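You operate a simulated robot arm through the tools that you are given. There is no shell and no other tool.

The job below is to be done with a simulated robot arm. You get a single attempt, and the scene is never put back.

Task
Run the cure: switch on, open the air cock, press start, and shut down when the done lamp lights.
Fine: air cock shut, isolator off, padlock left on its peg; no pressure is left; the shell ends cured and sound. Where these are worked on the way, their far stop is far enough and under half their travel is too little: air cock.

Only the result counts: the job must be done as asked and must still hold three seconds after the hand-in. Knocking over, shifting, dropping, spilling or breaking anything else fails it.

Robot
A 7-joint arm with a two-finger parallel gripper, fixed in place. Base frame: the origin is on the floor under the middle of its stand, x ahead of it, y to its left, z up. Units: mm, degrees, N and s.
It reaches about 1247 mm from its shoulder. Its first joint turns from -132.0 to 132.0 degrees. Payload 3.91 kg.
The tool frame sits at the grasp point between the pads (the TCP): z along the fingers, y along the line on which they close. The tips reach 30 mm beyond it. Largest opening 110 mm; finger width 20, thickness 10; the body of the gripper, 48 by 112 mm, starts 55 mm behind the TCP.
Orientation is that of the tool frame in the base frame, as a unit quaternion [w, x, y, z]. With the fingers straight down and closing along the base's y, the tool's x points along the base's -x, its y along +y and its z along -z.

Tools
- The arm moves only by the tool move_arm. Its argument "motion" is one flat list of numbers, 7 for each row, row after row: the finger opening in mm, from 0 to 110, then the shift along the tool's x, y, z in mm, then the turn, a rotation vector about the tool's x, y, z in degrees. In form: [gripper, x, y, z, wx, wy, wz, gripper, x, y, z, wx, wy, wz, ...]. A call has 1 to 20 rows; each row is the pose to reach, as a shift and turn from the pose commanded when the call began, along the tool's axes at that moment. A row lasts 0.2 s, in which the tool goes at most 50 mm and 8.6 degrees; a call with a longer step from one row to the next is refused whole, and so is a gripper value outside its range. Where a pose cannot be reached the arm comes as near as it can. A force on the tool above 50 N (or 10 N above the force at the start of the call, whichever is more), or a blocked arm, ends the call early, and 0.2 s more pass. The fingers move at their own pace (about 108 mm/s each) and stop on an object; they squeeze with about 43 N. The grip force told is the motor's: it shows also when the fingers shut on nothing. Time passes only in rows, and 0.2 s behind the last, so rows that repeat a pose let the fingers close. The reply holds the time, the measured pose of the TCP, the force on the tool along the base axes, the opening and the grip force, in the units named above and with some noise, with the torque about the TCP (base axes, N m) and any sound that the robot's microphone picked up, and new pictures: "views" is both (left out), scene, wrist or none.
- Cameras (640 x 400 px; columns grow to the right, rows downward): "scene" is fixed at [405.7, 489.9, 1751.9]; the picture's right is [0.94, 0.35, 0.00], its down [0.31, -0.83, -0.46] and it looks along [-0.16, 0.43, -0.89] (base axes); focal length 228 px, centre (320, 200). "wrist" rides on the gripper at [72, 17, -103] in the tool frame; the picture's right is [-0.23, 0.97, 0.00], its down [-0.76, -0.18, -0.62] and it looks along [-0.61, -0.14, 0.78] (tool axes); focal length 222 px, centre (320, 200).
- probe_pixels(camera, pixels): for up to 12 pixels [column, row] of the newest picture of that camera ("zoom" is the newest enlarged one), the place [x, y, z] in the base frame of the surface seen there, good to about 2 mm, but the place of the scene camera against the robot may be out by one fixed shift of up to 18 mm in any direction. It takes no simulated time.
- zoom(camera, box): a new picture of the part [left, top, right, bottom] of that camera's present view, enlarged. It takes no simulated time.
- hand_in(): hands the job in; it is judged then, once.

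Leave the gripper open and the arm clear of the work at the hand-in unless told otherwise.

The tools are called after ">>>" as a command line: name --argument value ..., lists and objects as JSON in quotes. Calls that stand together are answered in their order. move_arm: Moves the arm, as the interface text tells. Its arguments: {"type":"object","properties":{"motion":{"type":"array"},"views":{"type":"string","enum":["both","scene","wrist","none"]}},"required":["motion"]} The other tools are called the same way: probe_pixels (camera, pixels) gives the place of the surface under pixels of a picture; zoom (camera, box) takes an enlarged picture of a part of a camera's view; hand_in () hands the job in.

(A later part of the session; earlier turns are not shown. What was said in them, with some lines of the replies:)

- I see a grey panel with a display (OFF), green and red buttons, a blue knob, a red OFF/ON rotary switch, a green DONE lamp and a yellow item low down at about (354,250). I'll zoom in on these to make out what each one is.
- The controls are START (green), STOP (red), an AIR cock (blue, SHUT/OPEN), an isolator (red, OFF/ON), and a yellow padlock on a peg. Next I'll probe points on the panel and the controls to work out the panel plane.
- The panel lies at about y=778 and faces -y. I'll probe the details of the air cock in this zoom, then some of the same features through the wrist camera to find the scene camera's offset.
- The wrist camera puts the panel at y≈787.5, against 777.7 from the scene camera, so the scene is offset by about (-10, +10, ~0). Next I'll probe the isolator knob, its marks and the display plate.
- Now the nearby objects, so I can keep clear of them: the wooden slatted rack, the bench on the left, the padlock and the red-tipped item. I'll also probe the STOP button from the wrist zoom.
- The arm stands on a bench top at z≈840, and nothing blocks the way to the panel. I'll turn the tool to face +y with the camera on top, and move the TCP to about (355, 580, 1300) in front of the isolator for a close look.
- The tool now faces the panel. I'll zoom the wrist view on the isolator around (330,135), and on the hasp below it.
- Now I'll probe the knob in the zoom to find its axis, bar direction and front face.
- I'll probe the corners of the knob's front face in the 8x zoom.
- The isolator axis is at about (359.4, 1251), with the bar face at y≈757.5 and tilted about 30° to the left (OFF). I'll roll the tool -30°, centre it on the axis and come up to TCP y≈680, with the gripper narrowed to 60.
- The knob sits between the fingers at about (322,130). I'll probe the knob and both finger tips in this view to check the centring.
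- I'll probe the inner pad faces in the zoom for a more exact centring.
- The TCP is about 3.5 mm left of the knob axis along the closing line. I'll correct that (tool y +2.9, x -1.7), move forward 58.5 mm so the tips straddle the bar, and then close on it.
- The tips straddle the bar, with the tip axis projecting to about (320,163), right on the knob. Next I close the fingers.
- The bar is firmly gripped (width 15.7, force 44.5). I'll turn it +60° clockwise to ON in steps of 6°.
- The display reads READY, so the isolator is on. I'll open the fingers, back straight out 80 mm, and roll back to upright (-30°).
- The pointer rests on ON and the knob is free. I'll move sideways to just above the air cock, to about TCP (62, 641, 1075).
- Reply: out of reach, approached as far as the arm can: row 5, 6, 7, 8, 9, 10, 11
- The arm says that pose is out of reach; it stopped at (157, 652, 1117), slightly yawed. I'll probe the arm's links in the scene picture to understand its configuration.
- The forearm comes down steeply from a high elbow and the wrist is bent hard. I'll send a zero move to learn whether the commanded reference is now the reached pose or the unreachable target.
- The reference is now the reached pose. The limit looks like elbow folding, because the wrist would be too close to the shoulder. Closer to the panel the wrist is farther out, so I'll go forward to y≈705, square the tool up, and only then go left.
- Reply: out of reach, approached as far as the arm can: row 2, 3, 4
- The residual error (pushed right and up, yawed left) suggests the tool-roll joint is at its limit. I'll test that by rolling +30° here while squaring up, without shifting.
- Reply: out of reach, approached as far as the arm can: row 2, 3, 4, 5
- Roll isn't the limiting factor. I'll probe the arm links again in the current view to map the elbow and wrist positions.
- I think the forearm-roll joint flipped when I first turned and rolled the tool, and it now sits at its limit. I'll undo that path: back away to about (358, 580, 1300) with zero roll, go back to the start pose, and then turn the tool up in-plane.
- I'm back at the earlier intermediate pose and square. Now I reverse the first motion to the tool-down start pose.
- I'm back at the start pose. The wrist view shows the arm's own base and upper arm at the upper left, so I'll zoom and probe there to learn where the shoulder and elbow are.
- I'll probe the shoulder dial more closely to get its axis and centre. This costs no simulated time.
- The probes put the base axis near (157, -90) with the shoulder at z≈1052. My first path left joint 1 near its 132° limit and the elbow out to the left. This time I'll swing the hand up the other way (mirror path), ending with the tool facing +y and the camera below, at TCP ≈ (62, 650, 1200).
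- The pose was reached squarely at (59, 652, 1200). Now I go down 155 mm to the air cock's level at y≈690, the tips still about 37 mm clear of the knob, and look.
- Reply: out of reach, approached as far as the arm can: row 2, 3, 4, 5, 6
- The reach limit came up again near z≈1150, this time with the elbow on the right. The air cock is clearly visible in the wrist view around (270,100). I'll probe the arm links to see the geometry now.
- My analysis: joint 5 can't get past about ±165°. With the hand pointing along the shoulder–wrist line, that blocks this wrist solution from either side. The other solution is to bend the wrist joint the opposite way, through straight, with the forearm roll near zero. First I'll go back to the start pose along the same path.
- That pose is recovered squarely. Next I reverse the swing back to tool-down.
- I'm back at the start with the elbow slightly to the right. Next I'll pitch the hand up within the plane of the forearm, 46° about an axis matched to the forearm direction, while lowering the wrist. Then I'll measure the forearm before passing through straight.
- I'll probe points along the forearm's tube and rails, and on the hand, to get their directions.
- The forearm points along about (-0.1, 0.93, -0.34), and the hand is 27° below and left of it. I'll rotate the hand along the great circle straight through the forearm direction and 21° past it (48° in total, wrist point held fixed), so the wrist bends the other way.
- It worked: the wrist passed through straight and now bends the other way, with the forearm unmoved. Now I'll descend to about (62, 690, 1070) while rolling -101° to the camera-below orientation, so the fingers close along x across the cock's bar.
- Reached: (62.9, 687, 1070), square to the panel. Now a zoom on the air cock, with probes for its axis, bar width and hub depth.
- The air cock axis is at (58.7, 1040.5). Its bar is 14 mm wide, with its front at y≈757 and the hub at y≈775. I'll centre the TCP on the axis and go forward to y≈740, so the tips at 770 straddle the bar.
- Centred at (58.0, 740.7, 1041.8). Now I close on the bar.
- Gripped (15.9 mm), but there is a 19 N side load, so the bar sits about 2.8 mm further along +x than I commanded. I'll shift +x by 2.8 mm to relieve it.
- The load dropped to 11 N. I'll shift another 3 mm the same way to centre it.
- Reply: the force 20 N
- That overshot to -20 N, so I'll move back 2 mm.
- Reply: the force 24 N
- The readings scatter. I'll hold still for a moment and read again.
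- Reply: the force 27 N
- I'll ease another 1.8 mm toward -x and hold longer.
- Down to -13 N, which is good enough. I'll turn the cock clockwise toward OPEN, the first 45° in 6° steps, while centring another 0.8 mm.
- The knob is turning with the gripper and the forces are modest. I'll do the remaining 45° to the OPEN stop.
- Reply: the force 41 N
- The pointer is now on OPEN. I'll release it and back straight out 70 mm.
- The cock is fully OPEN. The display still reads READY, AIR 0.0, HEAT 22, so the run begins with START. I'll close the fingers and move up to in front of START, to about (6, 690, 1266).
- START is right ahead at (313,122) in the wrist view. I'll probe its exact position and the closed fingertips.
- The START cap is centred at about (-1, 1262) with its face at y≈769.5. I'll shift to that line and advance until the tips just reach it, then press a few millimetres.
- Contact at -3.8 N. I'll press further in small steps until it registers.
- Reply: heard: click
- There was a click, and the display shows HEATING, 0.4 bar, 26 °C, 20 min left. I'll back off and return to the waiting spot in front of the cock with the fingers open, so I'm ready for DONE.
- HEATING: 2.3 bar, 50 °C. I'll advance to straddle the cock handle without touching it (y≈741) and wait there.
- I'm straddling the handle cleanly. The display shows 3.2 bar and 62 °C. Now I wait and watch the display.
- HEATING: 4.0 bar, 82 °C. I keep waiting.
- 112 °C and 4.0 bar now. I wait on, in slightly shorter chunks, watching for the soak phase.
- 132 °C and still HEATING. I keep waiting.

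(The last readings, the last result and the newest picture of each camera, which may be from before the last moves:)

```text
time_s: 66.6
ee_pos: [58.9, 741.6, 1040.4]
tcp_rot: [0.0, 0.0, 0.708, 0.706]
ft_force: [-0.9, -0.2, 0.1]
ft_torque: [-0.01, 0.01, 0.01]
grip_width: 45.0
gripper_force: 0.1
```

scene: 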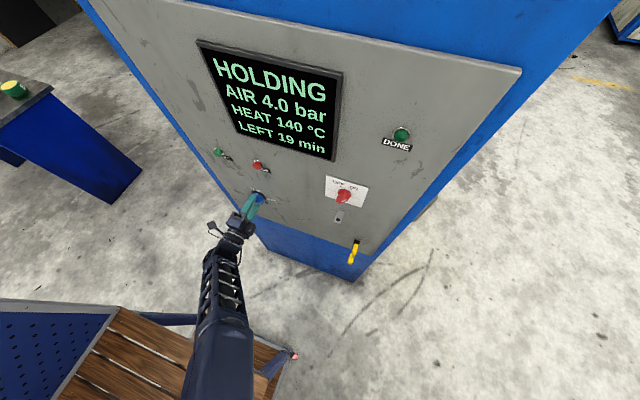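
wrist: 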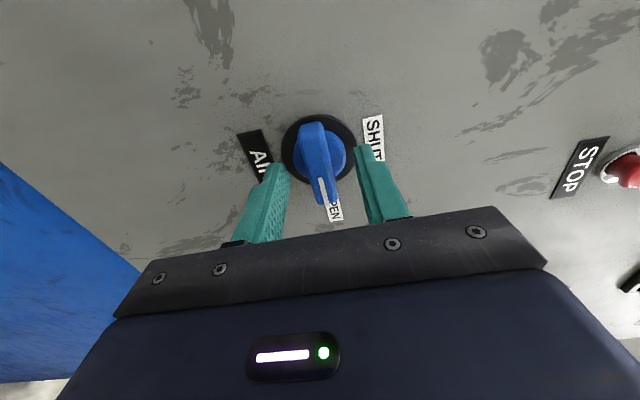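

HOLDING at 140 °C, 4.0 bar, 19 min left (about one display minute per second). I wait 3.4 s and check the rate.

>>> move_arm --motion '[45, 0, 0, 0, 0, 0, 0, 45, 0, 0, 0, 0, 0, 0, 45, 0, 0, 0, 0, 0, 0, 45, 0, 0, 0, 0, 0, 0, 45, 0, 0, 0, 0, 0, 0, 45, 0, 0, 0, 0, 0, 0, 45, 0, 0, 0, 0, 0, 0, 45, 0, 0, 0, 0, 0, 0, 45, 0, 0, 0, 0, 0, 0, 45, 0, 0, 0, 0, 0, 0, 45, 0, 0, 0, 0, 0, 0, 45, 0, 0, 0, 0, 0, 0, 45, 0, 0, 0, 0, 0, 0, 45, 0, 0, 0, 0, 0, 0, 45, 0, 0, 0, 0, 0, 0, 45, 0, 0, 0, 0, 0, 0]' --views "scene"

```text
time_s: 70.0
ee_pos: [60.4, 741.9, 1040.8]
tcp_rot: [0.0, 0.0, 0.707, 0.707]
ft_force: [0.3, 0.4, -0.3]
ft_torque: [-0.02, 0.0, 0.0]
grip_width: 45.1
gripper_force: 0.1
```

scene: 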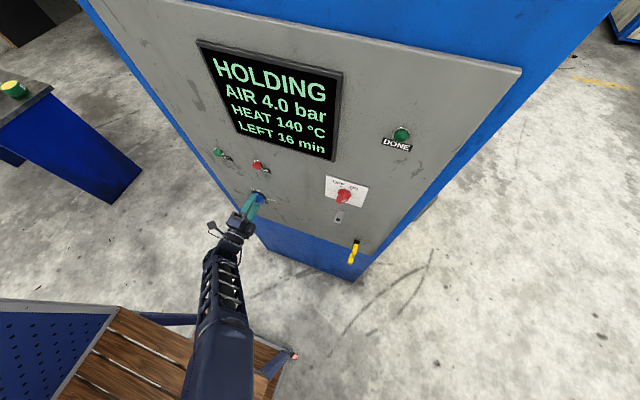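

16 min left, so roughly one per second. I wait 4.2 s.

>>> move_arm --motion '[45, 0, 0, 0, 0, 0, 0, 45, 0, 0, 0, 0, 0, 0, 45, 0, 0, 0, 0, 0, 0, 45, 0, 0, 0, 0, 0, 0, 45, 0, 0, 0, 0, 0, 0, 45, 0, 0, 0, 0, 0, 0, 45, 0, 0, 0, 0, 0, 0, 45, 0, 0, 0, 0, 0, 0, 45, 0, 0, 0, 0, 0, 0, 45, 0, 0, 0, 0, 0, 0, 45, 0, 0, 0, 0, 0, 0, 45, 0, 0, 0, 0, 0, 0, 45, 0, 0, 0, 0, 0, 0, 45, 0, 0, 0, 0, 0, 0, 45, 0, 0, 0, 0, 0, 0, 45, 0, 0, 0, 0, 0, 0, 45, 0, 0, 0, 0, 0, 0, 45, 0, 0, 0, 0, 0, 0, 45, 0, 0, 0, 0, 0, 0, 45, 0, 0, 0, 0, 0, 0]' --views "scene"

```text
time_s: 74.2
ee_pos: [60.2, 742.1, 1040.1]
tcp_rot: [0.0, 0.0, 0.707, 0.707]
ft_force: [0.4, 0.0, 0.3]
ft_torque: [0.02, 0.02, 0.0]
grip_width: 45.1
gripper_force: 0.0
```

scene: 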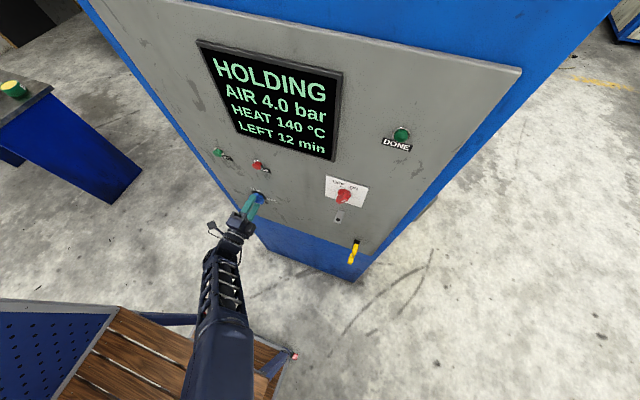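

12 min left. I wait another 4.2 s.

>>> move_arm --motion '[45, 0, 0, 0, 0, 0, 0, 45, 0, 0, 0, 0, 0, 0, 45, 0, 0, 0, 0, 0, 0, 45, 0, 0, 0, 0, 0, 0, 45, 0, 0, 0, 0, 0, 0, 45, 0, 0, 0, 0, 0, 0, 45, 0, 0, 0, 0, 0, 0, 45, 0, 0, 0, 0, 0, 0, 45, 0, 0, 0, 0, 0, 0, 45, 0, 0, 0, 0, 0, 0, 45, 0, 0, 0, 0, 0, 0, 45, 0, 0, 0, 0, 0, 0, 45, 0, 0, 0, 0, 0, 0, 45, 0, 0, 0, 0, 0, 0, 45, 0, 0, 0, 0, 0, 0, 45, 0, 0, 0, 0, 0, 0, 45, 0, 0, 0, 0, 0, 0, 45, 0, 0, 0, 0, 0, 0, 45, 0, 0, 0, 0, 0, 0, 45, 0, 0, 0, 0, 0, 0]' --views "scene"

```text
time_s: 78.4
ee_pos: [59.4, 740.9, 1039.8]
tcp_rot: [0.0, 0.0, 0.708, 0.706]
ft_force: [-0.4, 0.3, -0.6]
ft_torque: [-0.01, -0.02, 0.0]
grip_width: 45.2
gripper_force: 0.1
```

scene: 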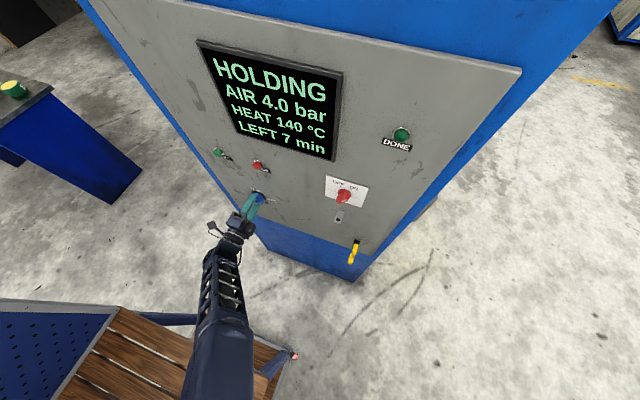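

7 min left. I wait another 4.2 s.

>>> move_arm --motion '[45, 0, 0, 0, 0, 0, 0, 45, 0, 0, 0, 0, 0, 0, 45, 0, 0, 0, 0, 0, 0, 45, 0, 0, 0, 0, 0, 0, 45, 0, 0, 0, 0, 0, 0, 45, 0, 0, 0, 0, 0, 0, 45, 0, 0, 0, 0, 0, 0, 45, 0, 0, 0, 0, 0, 0, 45, 0, 0, 0, 0, 0, 0, 45, 0, 0, 0, 0, 0, 0, 45, 0, 0, 0, 0, 0, 0, 45, 0, 0, 0, 0, 0, 0, 45, 0, 0, 0, 0, 0, 0, 45, 0, 0, 0, 0, 0, 0, 45, 0, 0, 0, 0, 0, 0, 45, 0, 0, 0, 0, 0, 0, 45, 0, 0, 0, 0, 0, 0, 45, 0, 0, 0, 0, 0, 0, 45, 0, 0, 0, 0, 0, 0, 45, 0, 0, 0, 0, 0, 0]' --views "scene"

```text
time_s: 82.6
ee_pos: [59.0, 740.7, 1040.0]
tcp_rot: [0.001, 0.0, 0.708, 0.706]
ft_force: [0.5, -0.3, 0.5]
ft_torque: [0.01, -0.01, 0.0]
grip_width: 44.9
gripper_force: 0.0
```

scene: 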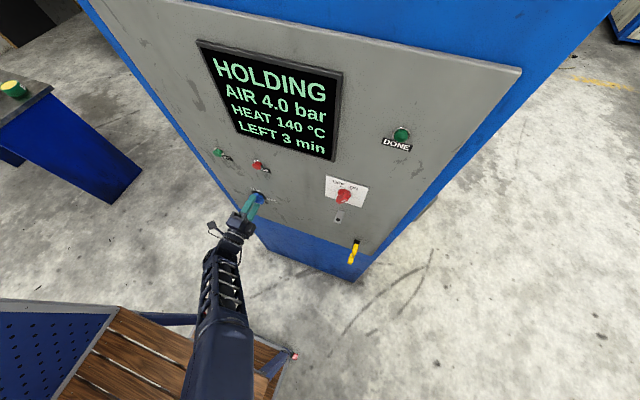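

3 min left. I wait 2.4 s.

>>> move_arm --motion '[45, 0, 0, 0, 0, 0, 0, 45, 0, 0, 0, 0, 0, 0, 45, 0, 0, 0, 0, 0, 0, 45, 0, 0, 0, 0, 0, 0, 45, 0, 0, 0, 0, 0, 0, 45, 0, 0, 0, 0, 0, 0, 45, 0, 0, 0, 0, 0, 0, 45, 0, 0, 0, 0, 0, 0, 45, 0, 0, 0, 0, 0, 0, 45, 0, 0, 0, 0, 0, 0, 45, 0, 0, 0, 0, 0, 0]' --views "scene"

```text
time_s: 85.0
ee_pos: [60.0, 739.8, 1039.4]
tcp_rot: [-0.001, 0.0, 0.707, 0.707]
ft_force: [0.6, 0.0, -0.5]
ft_torque: [-0.01, 0.0, 0.02]
grip_width: 45.0
gripper_force: 0.0
```

scene: 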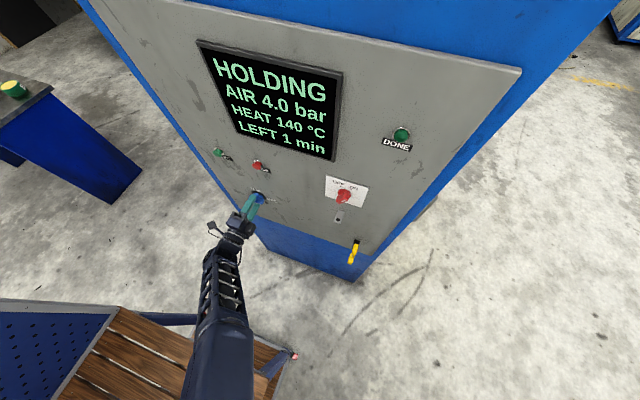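

1 min left. I wait 0.8 s.

>>> move_arm --motion '[45, 0, 0, 0, 0, 0, 0, 45, 0, 0, 0, 0, 0, 0, 45, 0, 0, 0, 0, 0, 0]' --views "scene"

```text
time_s: 85.8
ee_pos: [59.6, 741.6, 1040.6]
tcp_rot: [0.0, 0.0, 0.707, 0.707]
ft_force: [0.2, -0.8, -0.2]
ft_torque: [-0.02, 0.01, -0.03]
grip_width: 45.2
gripper_force: 0.2
```

scene: 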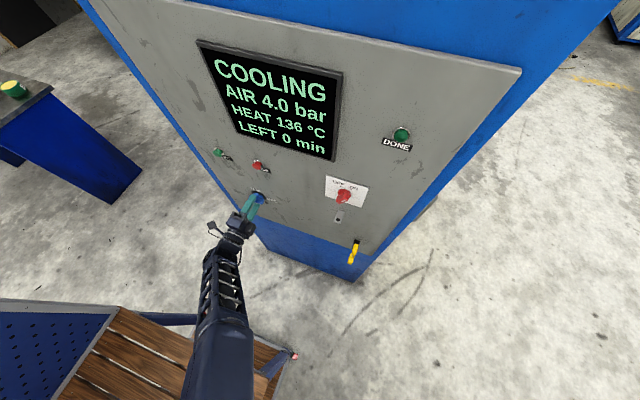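

COOLING at 4.0 bar and 136 °C, and the DONE lamp is not lit yet. The pressure has to stay on until it lights. I'll zoom on the lamp for reference and keep waiting.

>>> zoom --camera "scene" --box '[380, 115, 425, 160]'

>>> move_arm --motion '[45, 0, 0, 0, 0, 0, 0, 45, 0, 0, 0, 0, 0, 0, 45, 0, 0, 0, 0, 0, 0, 45, 0, 0, 0, 0, 0, 0, 45, 0, 0, 0, 0, 0, 0, 45, 0, 0, 0, 0, 0, 0, 45, 0, 0, 0, 0, 0, 0, 45, 0, 0, 0, 0, 0, 0, 45, 0, 0, 0, 0, 0, 0]' --views "scene"

```text
8.89 times, centred on (402, 138) of scene
```

zoom: 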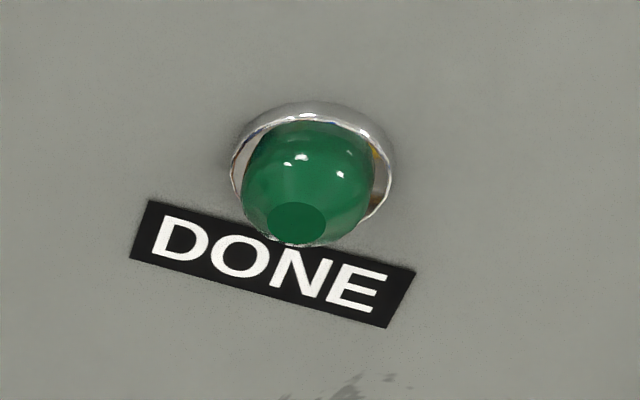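

```text
time_s: 87.8
ee_pos: [59.6, 740.2, 1041.3]
tcp_rot: [0.0, 0.0, 0.707, 0.707]
ft_force: [-0.4, 0.1, 0.1]
ft_torque: [0.0, 0.02, 0.0]
grip_width: 45.0
gripper_force: 0.1
```

scene: 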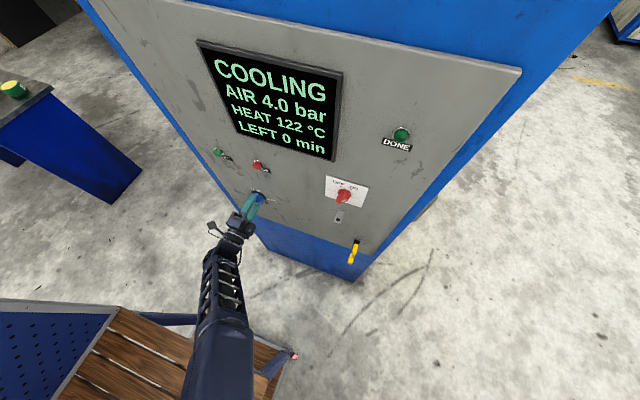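

122 °C, cooling at about 7 °C/s. I wait another 4 s.

>>> move_arm --motion '[45, 0, 0, 0, 0, 0, 0, 45, 0, 0, 0, 0, 0, 0, 45, 0, 0, 0, 0, 0, 0, 45, 0, 0, 0, 0, 0, 0, 45, 0, 0, 0, 0, 0, 0, 45, 0, 0, 0, 0, 0, 0, 45, 0, 0, 0, 0, 0, 0, 45, 0, 0, 0, 0, 0, 0, 45, 0, 0, 0, 0, 0, 0, 45, 0, 0, 0, 0, 0, 0, 45, 0, 0, 0, 0, 0, 0, 45, 0, 0, 0, 0, 0, 0, 45, 0, 0, 0, 0, 0, 0, 45, 0, 0, 0, 0, 0, 0, 45, 0, 0, 0, 0, 0, 0, 45, 0, 0, 0, 0, 0, 0]' --views "scene"

```text
time_s: 91.2
ee_pos: [59.5, 740.0, 1039.8]
tcp_rot: [0.001, 0.0, 0.708, 0.706]
ft_force: [0.3, 0.1, -0.2]
ft_torque: [0.0, 0.0, -0.02]
grip_width: 45.4
gripper_force: 0.1
```

scene: 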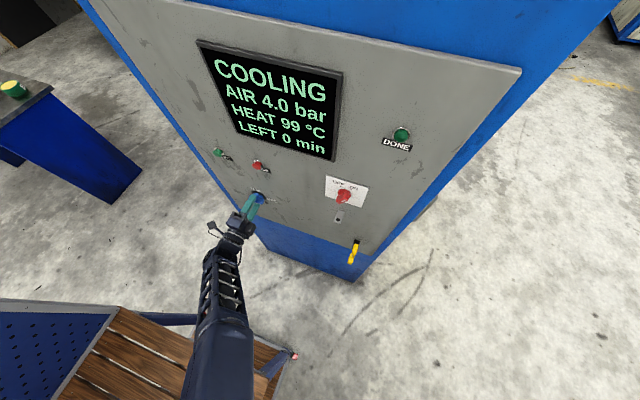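

99 °C, and the lamp is still off. I wait in 2 s chunks.

>>> move_arm --motion '[45, 0, 0, 0, 0, 0, 0, 45, 0, 0, 0, 0, 0, 0, 45, 0, 0, 0, 0, 0, 0, 45, 0, 0, 0, 0, 0, 0, 45, 0, 0, 0, 0, 0, 0, 45, 0, 0, 0, 0, 0, 0, 45, 0, 0, 0, 0, 0, 0, 45, 0, 0, 0, 0, 0, 0, 45, 0, 0, 0, 0, 0, 0]' --views "scene"

```text
time_s: 93.2
ee_pos: [59.4, 741.6, 1040.6]
tcp_rot: [-0.001, 0.0, 0.708, 0.707]
ft_force: [-0.1, 0.3, -0.4]
ft_torque: [0.02, -0.04, 0.02]
grip_width: 44.9
gripper_force: 0.0
```

scene: 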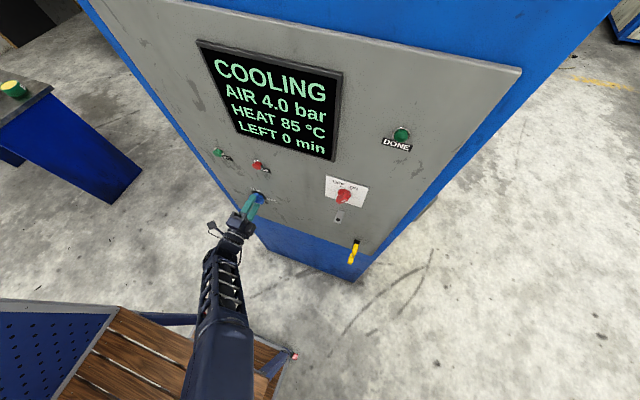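

85 °C, lamp off. I wait on.

>>> move_arm --motion '[45, 0, 0, 0, 0, 0, 0, 45, 0, 0, 0, 0, 0, 0, 45, 0, 0, 0, 0, 0, 0, 45, 0, 0, 0, 0, 0, 0, 45, 0, 0, 0, 0, 0, 0, 45, 0, 0, 0, 0, 0, 0, 45, 0, 0, 0, 0, 0, 0, 45, 0, 0, 0, 0, 0, 0, 45, 0, 0, 0, 0, 0, 0]' --views "scene"

```text
time_s: 95.2
ee_pos: [59.6, 741.0, 1040.4]
tcp_rot: [0.0, 0.0, 0.708, 0.706]
ft_force: [-0.8, -0.7, 0.0]
ft_torque: [0.03, 0.05, 0.0]
grip_width: 45.1
gripper_force: 0.0
```

scene: 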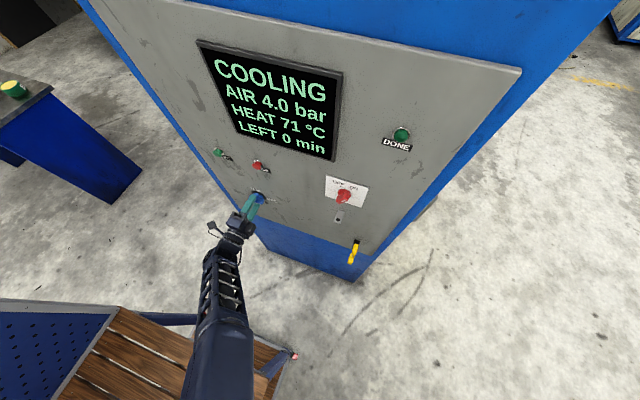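

71 °C, lamp off. I continue.

>>> move_arm --motion '[45, 0, 0, 0, 0, 0, 0, 45, 0, 0, 0, 0, 0, 0, 45, 0, 0, 0, 0, 0, 0, 45, 0, 0, 0, 0, 0, 0, 45, 0, 0, 0, 0, 0, 0, 45, 0, 0, 0, 0, 0, 0, 45, 0, 0, 0, 0, 0, 0]' --views "scene"

```text
time_s: 96.8
ee_pos: [58.6, 740.6, 1040.7]
tcp_rot: [0.0, 0.0, 0.707, 0.707]
ft_force: [-0.2, -0.2, -0.1]
ft_torque: [0.0, -0.02, 0.0]
grip_width: 45.1
gripper_force: 0.0
```

scene: 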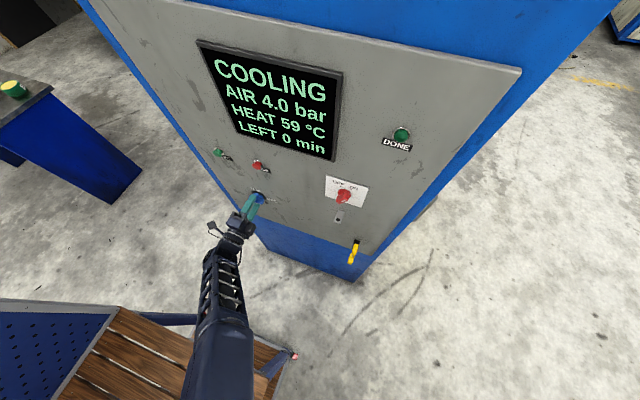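

59 °C, lamp off. I continue.

>>> move_arm --motion '[45, 0, 0, 0, 0, 0, 0, 45, 0, 0, 0, 0, 0, 0, 45, 0, 0, 0, 0, 0, 0, 45, 0, 0, 0, 0, 0, 0, 45, 0, 0, 0, 0, 0, 0, 45, 0, 0, 0, 0, 0, 0]' --views "scene"

```text
time_s: 98.2
ee_pos: [58.9, 741.7, 1040.7]
tcp_rot: [0.0, -0.001, 0.708, 0.707]
ft_force: [-0.3, 0.8, 0.6]
ft_torque: [0.0, -0.02, -0.03]
grip_width: 45.0
gripper_force: 0.0
```

scene: 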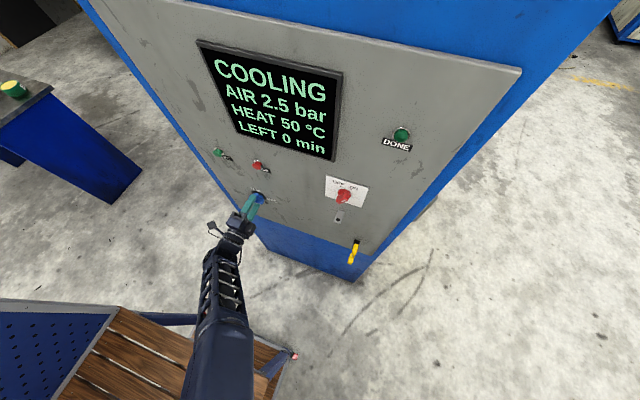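

At 50 °C the machine is venting by itself: the air is down to 2.5 bar. I wait for the DONE lamp.

>>> move_arm --motion '[45, 0, 0, 0, 0, 0, 0, 45, 0, 0, 0, 0, 0, 0, 45, 0, 0, 0, 0, 0, 0, 45, 0, 0, 0, 0, 0, 0, 45, 0, 0, 0, 0, 0, 0]' --views "scene"

```text
time_s: 99.4
ee_pos: [60.0, 741.0, 1040.6]
tcp_rot: [0.001, 0.0, 0.707, 0.707]
ft_force: [0.2, 1.1, 0.5]
ft_torque: [-0.01, 0.0, 0.0]
grip_width: 44.9
gripper_force: 0.1
```

scene: 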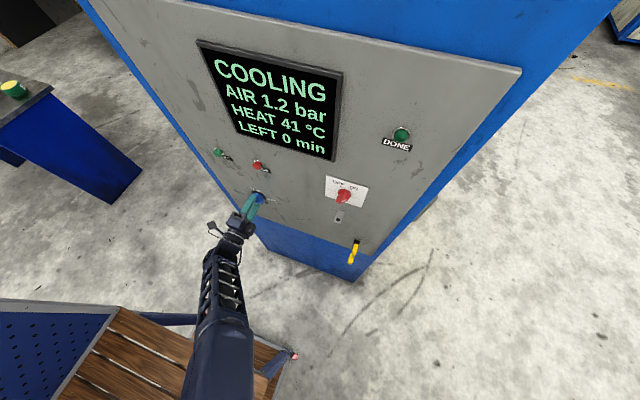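

1.2 bar and 41 °C, lamp still off. I continue.

>>> move_arm --motion '[45, 0, 0, 0, 0, 0, 0, 45, 0, 0, 0, 0, 0, 0, 45, 0, 0, 0, 0, 0, 0, 45, 0, 0, 0, 0, 0, 0, 45, 0, 0, 0, 0, 0, 0]' --views "scene"

```text
time_s: 100.6
ee_pos: [59.8, 742.2, 1040.9]
tcp_rot: [0.001, 0.0, 0.708, 0.706]
ft_force: [-0.6, 0.8, -0.7]
ft_torque: [0.01, -0.02, 0.01]
grip_width: 45.2
gripper_force: 0.0
```

scene: 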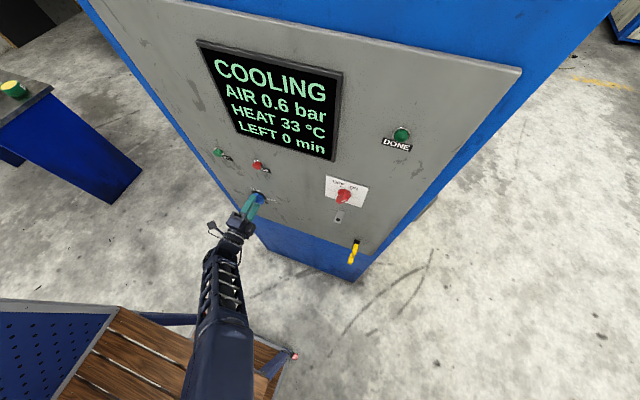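

0.6 bar and 33 °C, lamp off. I continue.

>>> move_arm --motion '[45, 0, 0, 0, 0, 0, 0, 45, 0, 0, 0, 0, 0, 0, 45, 0, 0, 0, 0, 0, 0, 45, 0, 0, 0, 0, 0, 0, 45, 0, 0, 0, 0, 0, 0, 45, 0, 0, 0, 0, 0, 0]' --views "scene"

```text
time_s: 102.0
ee_pos: [59.6, 741.4, 1041.1]
tcp_rot: [0.0, -0.001, 0.708, 0.706]
ft_force: [0.5, 0.4, -0.8]
ft_torque: [0.03, 0.05, -0.02]
grip_width: 45.0
gripper_force: 0.0
```

scene: 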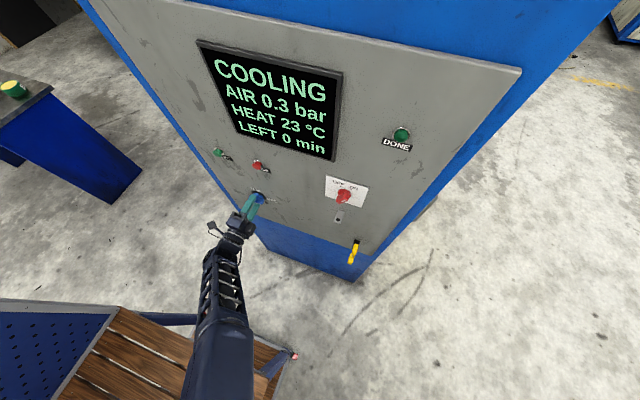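

0.3 bar and 23 °C. Nearly there.

>>> move_arm --motion '[45, 0, 0, 0, 0, 0, 0, 45, 0, 0, 0, 0, 0, 0, 45, 0, 0, 0, 0, 0, 0, 45, 0, 0, 0, 0, 0, 0, 45, 0, 0, 0, 0, 0, 0, 45, 0, 0, 0, 0, 0, 0]' --views "scene"

```text
time_s: 103.4
ee_pos: [59.5, 741.8, 1040.7]
tcp_rot: [0.0, 0.0, 0.708, 0.706]
ft_force: [0.4, -0.9, -0.4]
ft_torque: [0.05, -0.02, 0.01]
grip_width: 44.7
gripper_force: 0.1
```

scene: 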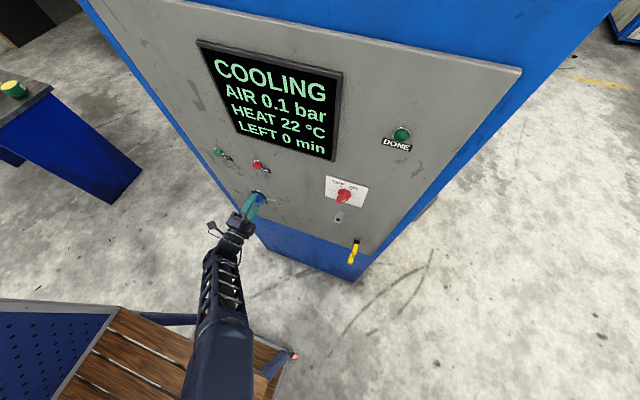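

0.1 bar and 22 °C, lamp off. I continue.

>>> move_arm --motion '[45, 0, 0, 0, 0, 0, 0, 45, 0, 0, 0, 0, 0, 0, 45, 0, 0, 0, 0, 0, 0, 45, 0, 0, 0, 0, 0, 0, 45, 0, 0, 0, 0, 0, 0, 45, 0, 0, 0, 0, 0, 0]' --views "scene"

```text
time_s: 104.8
ee_pos: [60.0, 742.2, 1039.4]
tcp_rot: [0.0, 0.0, 0.708, 0.706]
ft_force: [-0.2, 0.5, 1.1]
ft_torque: [0.0, -0.01, -0.02]
grip_width: 44.9
gripper_force: 0.2
```

scene: 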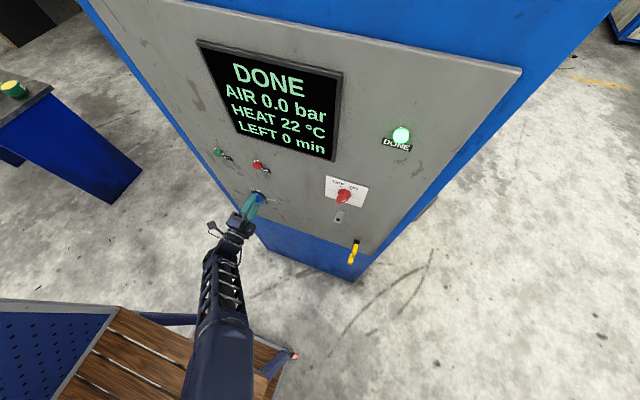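

DONE is lit: display DONE, 0.0 bar, 22 °C. I now close on the cock handle to shut it.

>>> move_arm --motion '[25, 0, 0, 0, 0, 0, 0, 10, 0, 0, 0, 0, 0, 0, 0, 0, 0, 0, 0, 0, 0, 0, 0, 0, 0, 0, 0, 0]' --views "wrist"

```text
time_s: 105.8
ee_pos: [59.9, 741.6, 1039.3]
tcp_rot: [0.0, 0.0, 0.708, 0.706]
ft_force: [-0.6, -1.9, -7.3]
ft_torque: [0.03, 0.01, -0.05]
grip_width: 16.0
gripper_force: 44.9
```

wrist: 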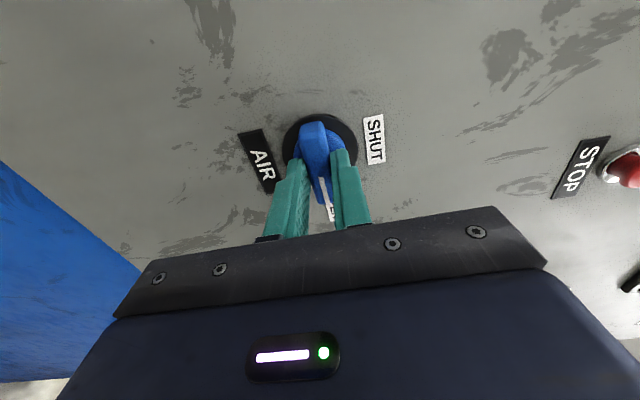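

Gripped well, with only a 7 N load. I turn counter-clockwise, the first 45° toward SHUT.

>>> move_arm --motion '[0, 0, 0, 0, 0, 0, -6, 0, 0, 0, 0, 0, 0, -12, 0, 0, 0, 0, 0, 0, -18, 0, 0, 0, 0, 0, 0, -24, 0, 0, 0, 0, 0, 0, -30, 0, 0, 0, 0, 0, 0, -36, 0, 0, 0, 0, 0, 0, -42, 0, 0, 0, 0, 0, 0, -48, 0, 0, 0, 0, 0, 0, -48]' --views "wrist"

```text
time_s: 107.8
ee_pos: [61.0, 741.7, 1040.9]
tcp_rot: [0.288, -0.287, 0.647, 0.645]
ft_force: [10.1, -4.7, -14.6]
ft_torque: [0.18, -0.02, -0.45]
grip_width: 16.1
gripper_force: 45.4
```

wrist: 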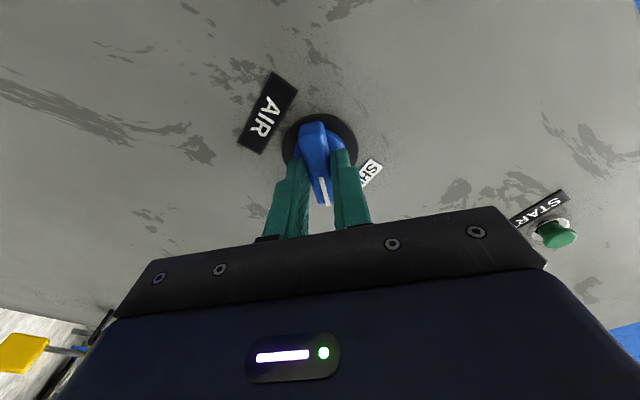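

The handle is following. I turn the remaining 43° to the SHUT stop.

>>> move_arm --motion '[0, 0, 0, 0, 0, 0, -6, 0, 0, 0, 0, 0, 0, -12, 0, 0, 0, 0, 0, 0, -18, 0, 0, 0, 0, 0, 0, -24, 0, 0, 0, 0, 0, 0, -30, 0, 0, 0, 0, 0, 0, -36, 0, 0, 0, 0, 0, 0, -40, 0, 0, 0, 0, 0, 0, -43, 0, 0, 0, 0, 0, 0, -43]'

```text
time_s: 109.8
ee_pos: [59.4, 741.1, 1039.9]
tcp_rot: [-0.503, 0.506, -0.497, -0.495]
ft_force: [12.9, -11.4, -25.1]
ft_torque: [-1.17, 0.29, -0.21]
grip_width: 15.8
gripper_force: 45.1
```

scene: 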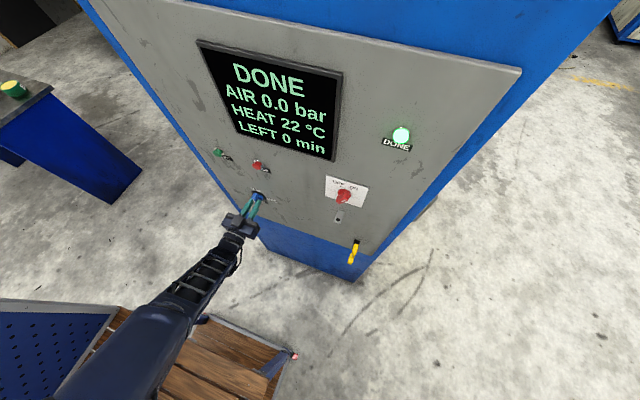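
wrist: 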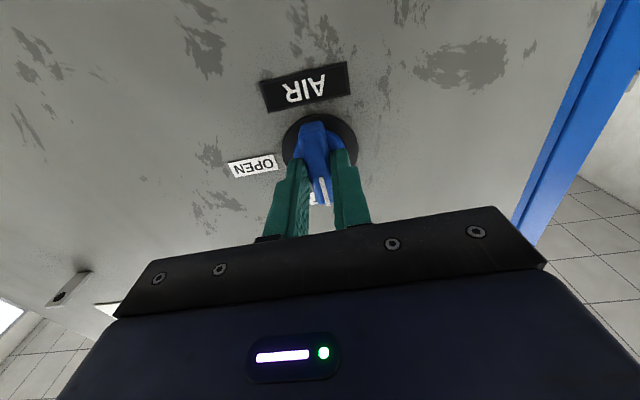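

The cock is back against the SHUT stop. I release it, back out 60 mm and check.

>>> move_arm --motion '[40, 0, 0, 0, 0, 0, 0, 60, 0, 0, 0, 0, 0, 0, 60, 0, 0, -15, 0, 0, 0, 60, 0, 0, -35, 0, 0, 0, 60, 0, 0, -60, 0, 0, 0, 60, 0, 0, -60, 0, 0, 0]'

>>> zoom --camera "wrist" --box '[235, 50, 405, 200]'

>>> zoom --camera "scene" --box '[235, 180, 280, 215]'

```text
time_s: 111.2
ee_pos: [58.1, 681.4, 1040.3]
tcp_rot: [-0.504, 0.504, -0.497, -0.495]
ft_force: [-0.2, 0.2, -0.4]
ft_torque: [-0.01, 0.0, 0.0]
grip_width: 60.3
gripper_force: 0.1
```

scene: 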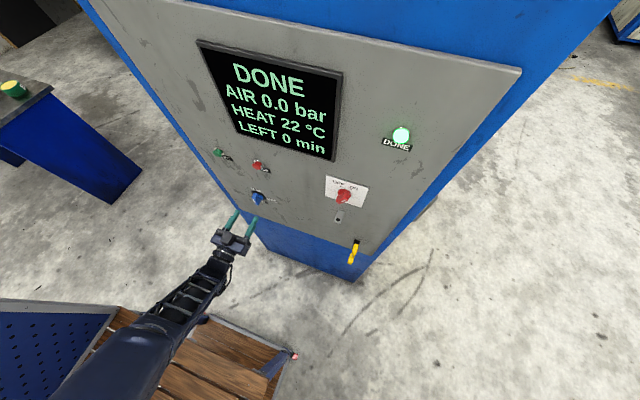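
wrist: 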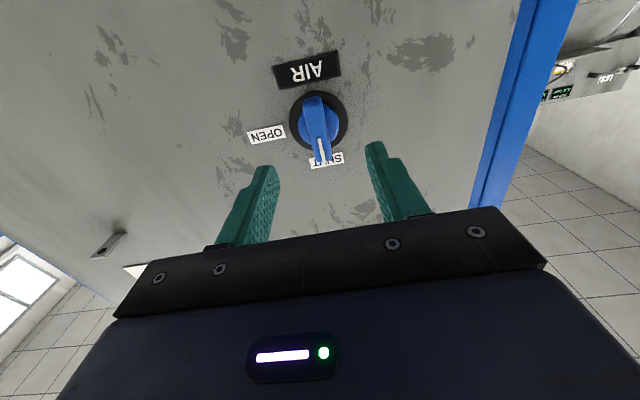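

```text
2.67 times, centred on (320, 125) of wrist
```

zoom: 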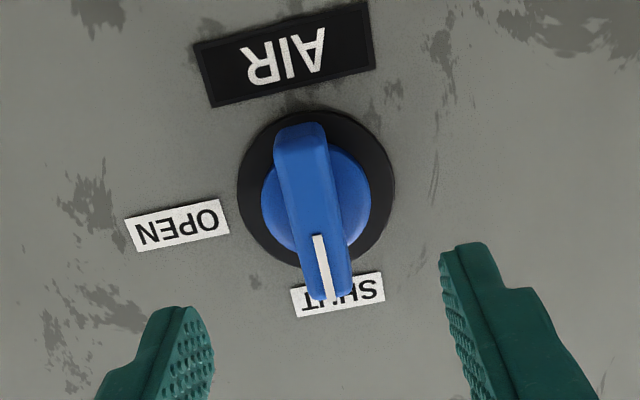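

```text
11.43 times, centred on (258, 198) of scene
```

zoom: 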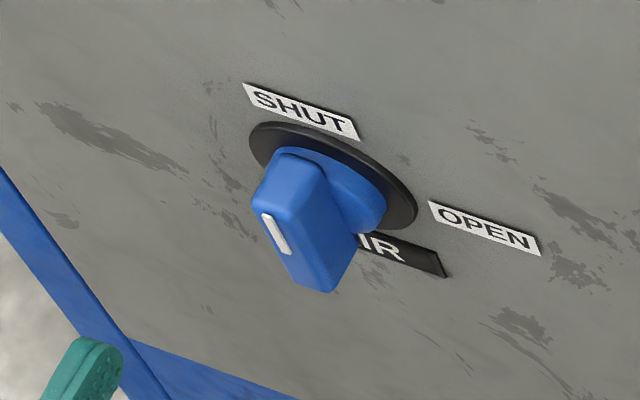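

The pointer is on SHUT exactly as it was at first, with 0.0 bar. Next is the isolator: I'll move to about (360, 665, 1251) while rolling +31°, so the fingers straddle the ON-tilted bar with the camera below.

>>> move_arm --motion '[60, -20.6, -30.6, -1.6, 0, 0, 3.1, 60, -41.1, -61.1, -3.2, 0, 0, 6.2, 60, -61.7, -91.7, -4.8, 0, 0, 9.3, 60, -82.3, -122.2, -6.4, 0, 0, 12.4, 60, -102.9, -152.8, -8, 0, 0, 15.5, 60, -123.4, -183.4, -9.6, 0, 0, 18.6, 60, -144, -213.9, -11.2, 0, 0, 21.7, 60, -164.6, -244.5, -12.8, 0, 0, 24.8, 60, -185.1, -275, -14.4, 0, 0, 27.9, 60, -205.7, -305.6, -16, 0, 0, 31, 60, -205.7, -305.6, -16, 0, 0, 31]'

```text
time_s: 113.6
ee_pos: [362.2, 666.6, 1251.6]
tcp_rot: [0.353, -0.354, 0.613, 0.612]
ft_force: [0.4, -0.5, -0.6]
ft_torque: [-0.02, -0.03, -0.03]
grip_width: 59.7
gripper_force: 0.1
```

scene: 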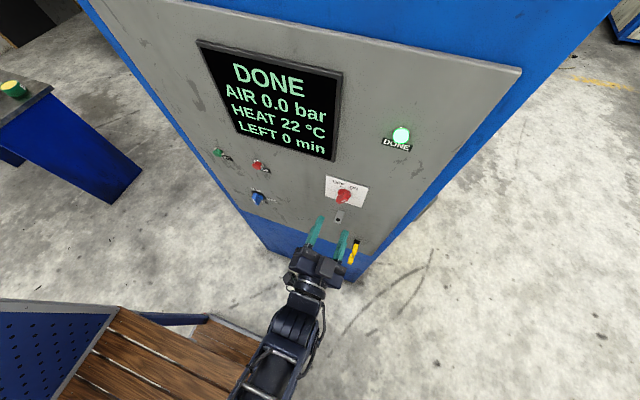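
wrist: 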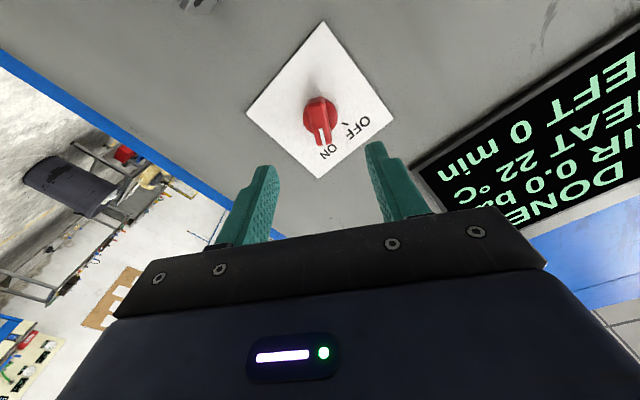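

I'm in front of the isolator with the tool at the ON angle. I'll zoom and probe the bar edges and pads for centring.

>>> zoom --camera "wrist" --box '[240, 60, 400, 200]'

>>> probe_pixels --camera "wrist" --pixels '[[246, 113], [323, 22], [392, 113], [319, 178], [318, 105], [323, 140], [315, 130], [330, 132]]'

>>> move_arm --motion '[60, 0, 0, 0, 0, 0, 0]' --views "none"

```text
2.86 times, centred on (320, 130) of wrist
```

zoom: 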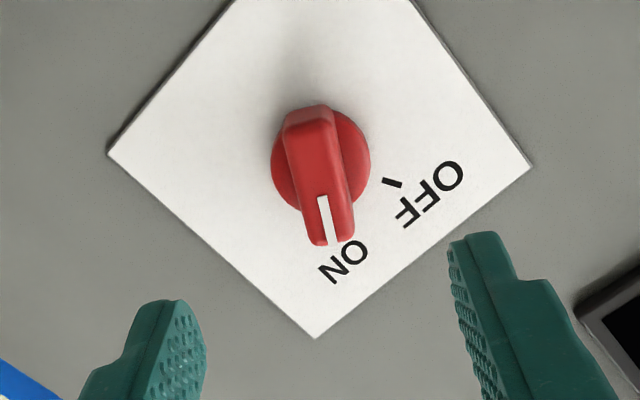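

```text
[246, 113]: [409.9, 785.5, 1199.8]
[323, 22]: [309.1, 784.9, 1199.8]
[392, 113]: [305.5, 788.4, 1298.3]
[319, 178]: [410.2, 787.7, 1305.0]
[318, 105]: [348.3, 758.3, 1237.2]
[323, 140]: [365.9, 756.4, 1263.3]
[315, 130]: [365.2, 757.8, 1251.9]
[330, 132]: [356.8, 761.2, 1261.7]
```

```text
time_s: 114.0
ee_pos: [362.4, 666.8, 1250.8]
tcp_rot: [0.354, -0.354, 0.613, 0.611]
ft_force: [0.1, -0.3, 1.0]
ft_torque: [0.02, -0.01, -0.04]
grip_width: 60.2
gripper_force: 0.0
```

I shift about 2.4 mm onto the axis (360, 1250.5) and go forward to y≈737 with the fingers open.

>>> move_arm --motion '[60, 1.75, 1.65, 20, 0, 0, 0, 60, 1.75, 1.65, 40, 0, 0, 0, 60, 1.75, 1.65, 55, 0, 0, 0, 60, 1.75, 1.65, 65, 0, 0, 0, 60, 1.75, 1.65, 70, 0, 0, 0, 60, 1.75, 1.65, 70, 0, 0, 0]' --views "wrist"

```text
time_s: 115.4
ee_pos: [358.7, 735.3, 1250.7]
tcp_rot: [0.352, -0.353, 0.613, 0.612]
ft_force: [0.0, 0.0, -0.2]
ft_torque: [0.01, -0.02, 0.02]
grip_width: 60.0
gripper_force: 0.0
```

wrist: 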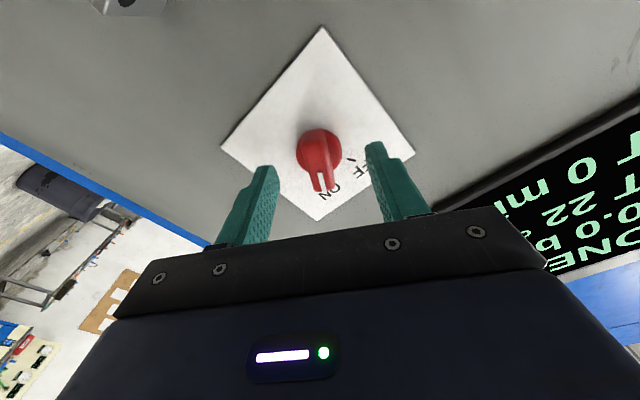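

The fingers straddle the bar without contact. Now I close.

>>> move_arm --motion '[25, 0, 0, 0, 0, 0, 0, 10, 0, 0, 0, 0, 0, 0, 0, 0, 0, 0, 0, 0, 0, 0, 0, 0, 0, 0, 0, 0]' --views "wrist"

```text
time_s: 116.4
ee_pos: [360.2, 735.3, 1250.5]
tcp_rot: [0.353, -0.353, 0.614, 0.611]
ft_force: [5.8, 1.5, -4.2]
ft_torque: [0.06, -0.17, -0.15]
grip_width: 15.9
gripper_force: 44.8
```

wrist: 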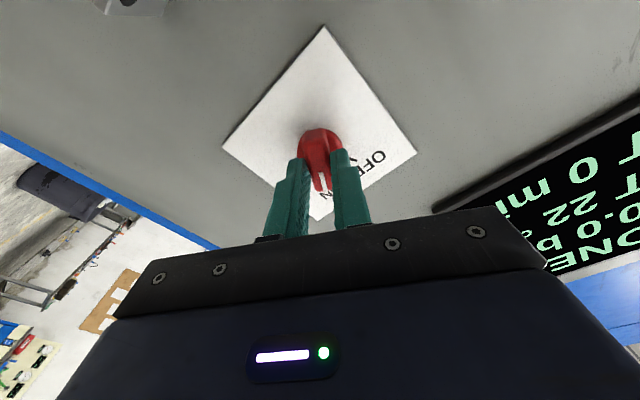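

Gripped at 15.9 mm with low side load. I turn -60° (counter-clockwise) to OFF.

>>> move_arm --motion '[0, 0, 0, 0, 0, 0, -6, 0, 0, 0, 0, 0, 0, -12, 0, 0, 0, 0, 0, 0, -18, 0, 0, 0, 0, 0, 0, -24, 0, 0, 0, 0, 0, 0, -30, 0, 0, 0, 0, 0, 0, -36, 0, 0, 0, 0, 0, 0, -42, 0, 0, 0, 0, 0, 0, -48, 0, 0, 0, 0, 0, 0, -54, 0, 0, 0, 0, 0, 0, -60, 0, 0, 0, 0, 0, 0, -60]'

```text
time_s: 118.8
ee_pos: [360.2, 736.0, 1249.6]
tcp_rot: [-0.611, 0.613, -0.355, -0.353]
ft_force: [6.3, 3.1, -14.3]
ft_torque: [-0.43, 0.0, -0.19]
grip_width: 15.8
gripper_force: 45.2
```

scene: 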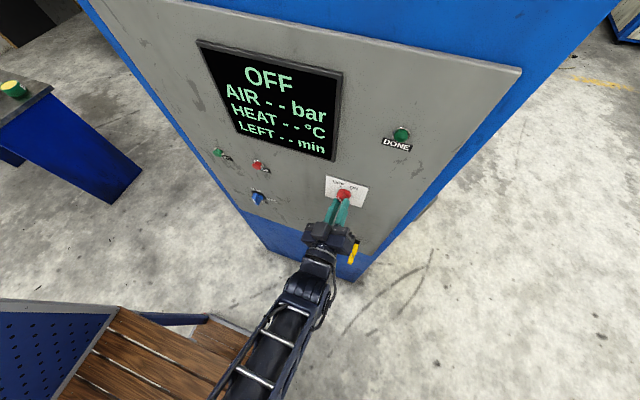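
wrist: 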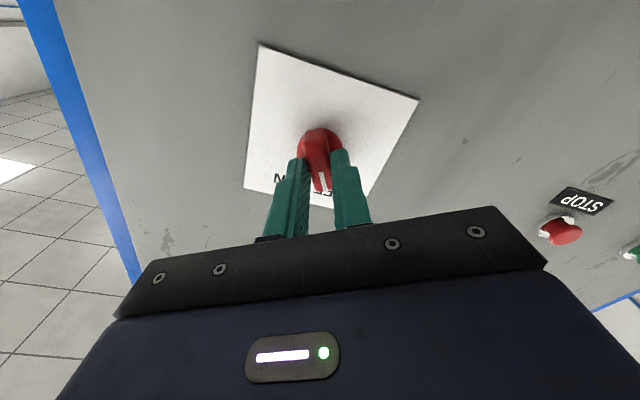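

The display shows OFF. I release the knob and back straight out well clear.

>>> move_arm --motion '[40, 0, 0, 0, 0, 0, 0, 60, 0, 0, 0, 0, 0, 0, 60, 0, 0, -15, 0, 0, 0, 60, 0, 0, -35, 0, 0, 0, 60, 0, 0, -65, 0, 0, 0, 60, 0, 0, -100, 0, 0, 0, 60, 0, 0, -135, 0, 0, 0, 60, 0, 0, -135, 0, 0, 0]'

>>> zoom --camera "scene" --box '[322, 170, 372, 226]'

>>> zoom --camera "scene" --box '[330, 225, 380, 275]'

>>> zoom --camera "scene" --box '[195, 130, 290, 215]'

```text
time_s: 120.6
ee_pos: [359.3, 599.6, 1250.8]
tcp_rot: [-0.611, 0.613, -0.354, -0.354]
ft_force: [0.2, -0.4, 0.2]
ft_torque: [0.01, -0.01, 0.0]
grip_width: 59.9
gripper_force: 0.0
```

scene: 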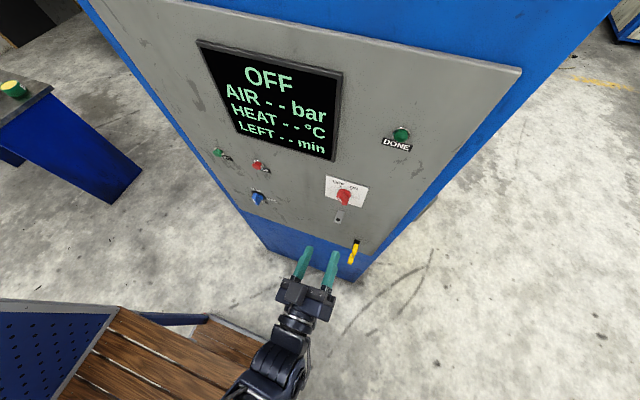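
wrist: 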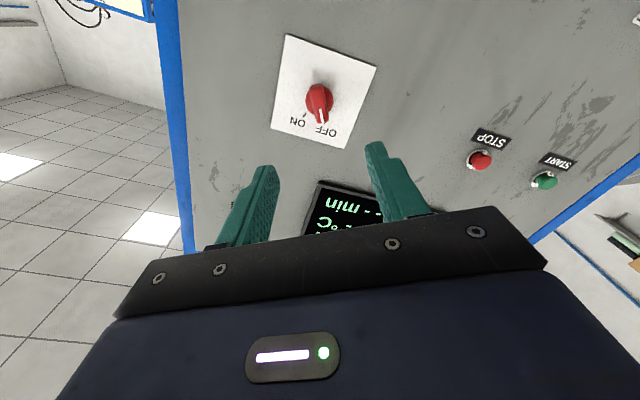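

```text
7.14 times, centred on (347, 198) of scene
```

zoom: 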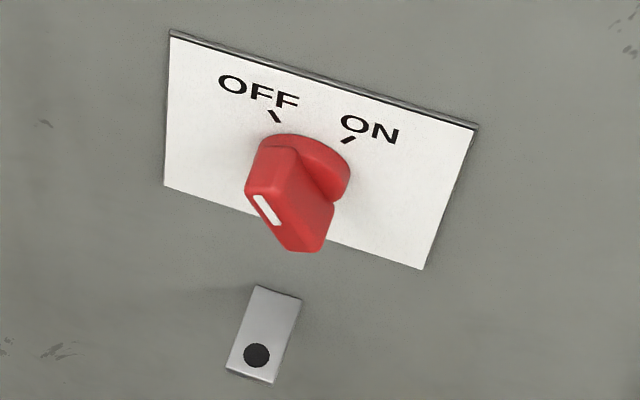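

```text
8.00 times, centred on (355, 250) of scene
```

zoom: 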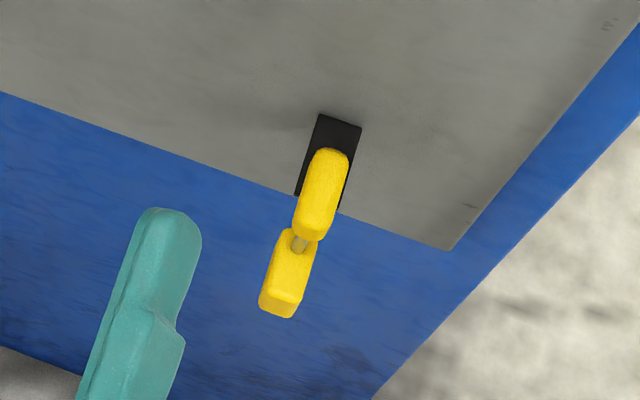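

```text
4.71 times, centred on (242, 172) of scene
```

zoom: 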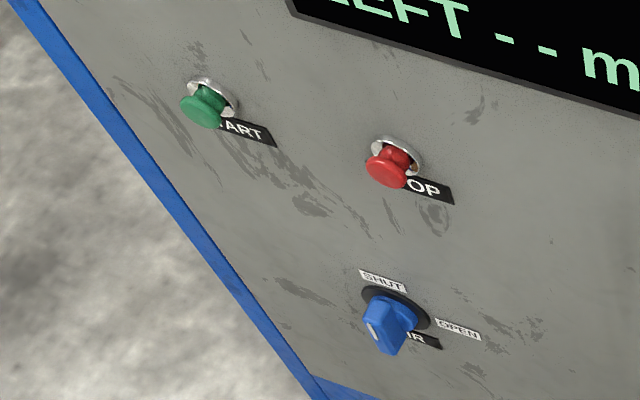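

The isolator points to OFF, the cock to SHUT, the padlock is untouched on its peg, and the display is OFF. I'll open the gripper fully, back off a little more and check stability.

>>> move_arm --motion '[80, 0, 0, -15, 0, 0, 0, 110, 0, 0, -30, 0, 0, 0, 110, 0, 0, -30, 0, 0, 0, 110, 0, 0, -30, 0, 0, 0]' --views "scene"

```text
time_s: 121.6
ee_pos: [359.3, 570.7, 1251.5]
tcp_rot: [-0.611, 0.614, -0.354, -0.353]
ft_force: [1.6, -0.7, 0.3]
ft_torque: [-0.02, -0.02, 0.01]
grip_width: 109.9
gripper_force: 0.1
```

scene: 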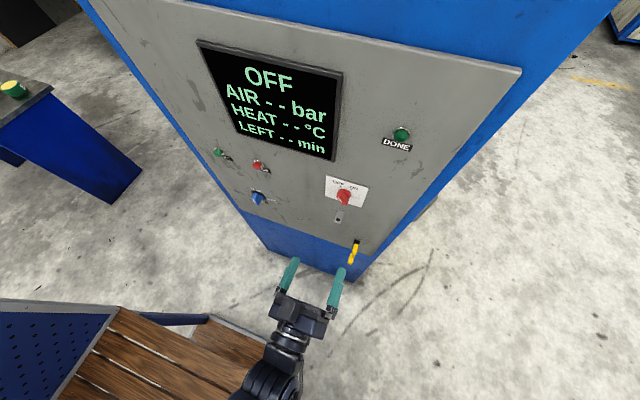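

Everything is in its final state: air cock shut, isolator off, pressure 0.0 bar before power-off, padlock on its peg, gripper open and arm clear. I'm handing in.

>>> hand_in

```text
The job is handed in.
```

The cure ran its full cycle, and I shut it down and handed it in after the DONE lamp lit. No verdict came back with the hand-in.

- **Cycle:** it heated to 140 °C at 4.0 bar, held for 20 display minutes, cooled to 22 °C and vented itself. DONE lit at 0.0 bar.
- **Air cock:** opened to its far stop before START. After DONE it was turned back to SHUT, and the pointer sits where it was at the start.
- **Isolator:** back on OFF, and the display reads OFF.
- **Padlock:** still on its peg and never touched.
- **Arm:** gripper fully open and backed clear of the panel.

I couldn't see the shell itself, so "cured and sound" rests on the display and the DONE lamp. On the way the arm could not reach the air cock from its first two postures, so I backed off and reconfigured it. That was before START and did not affect the cure.
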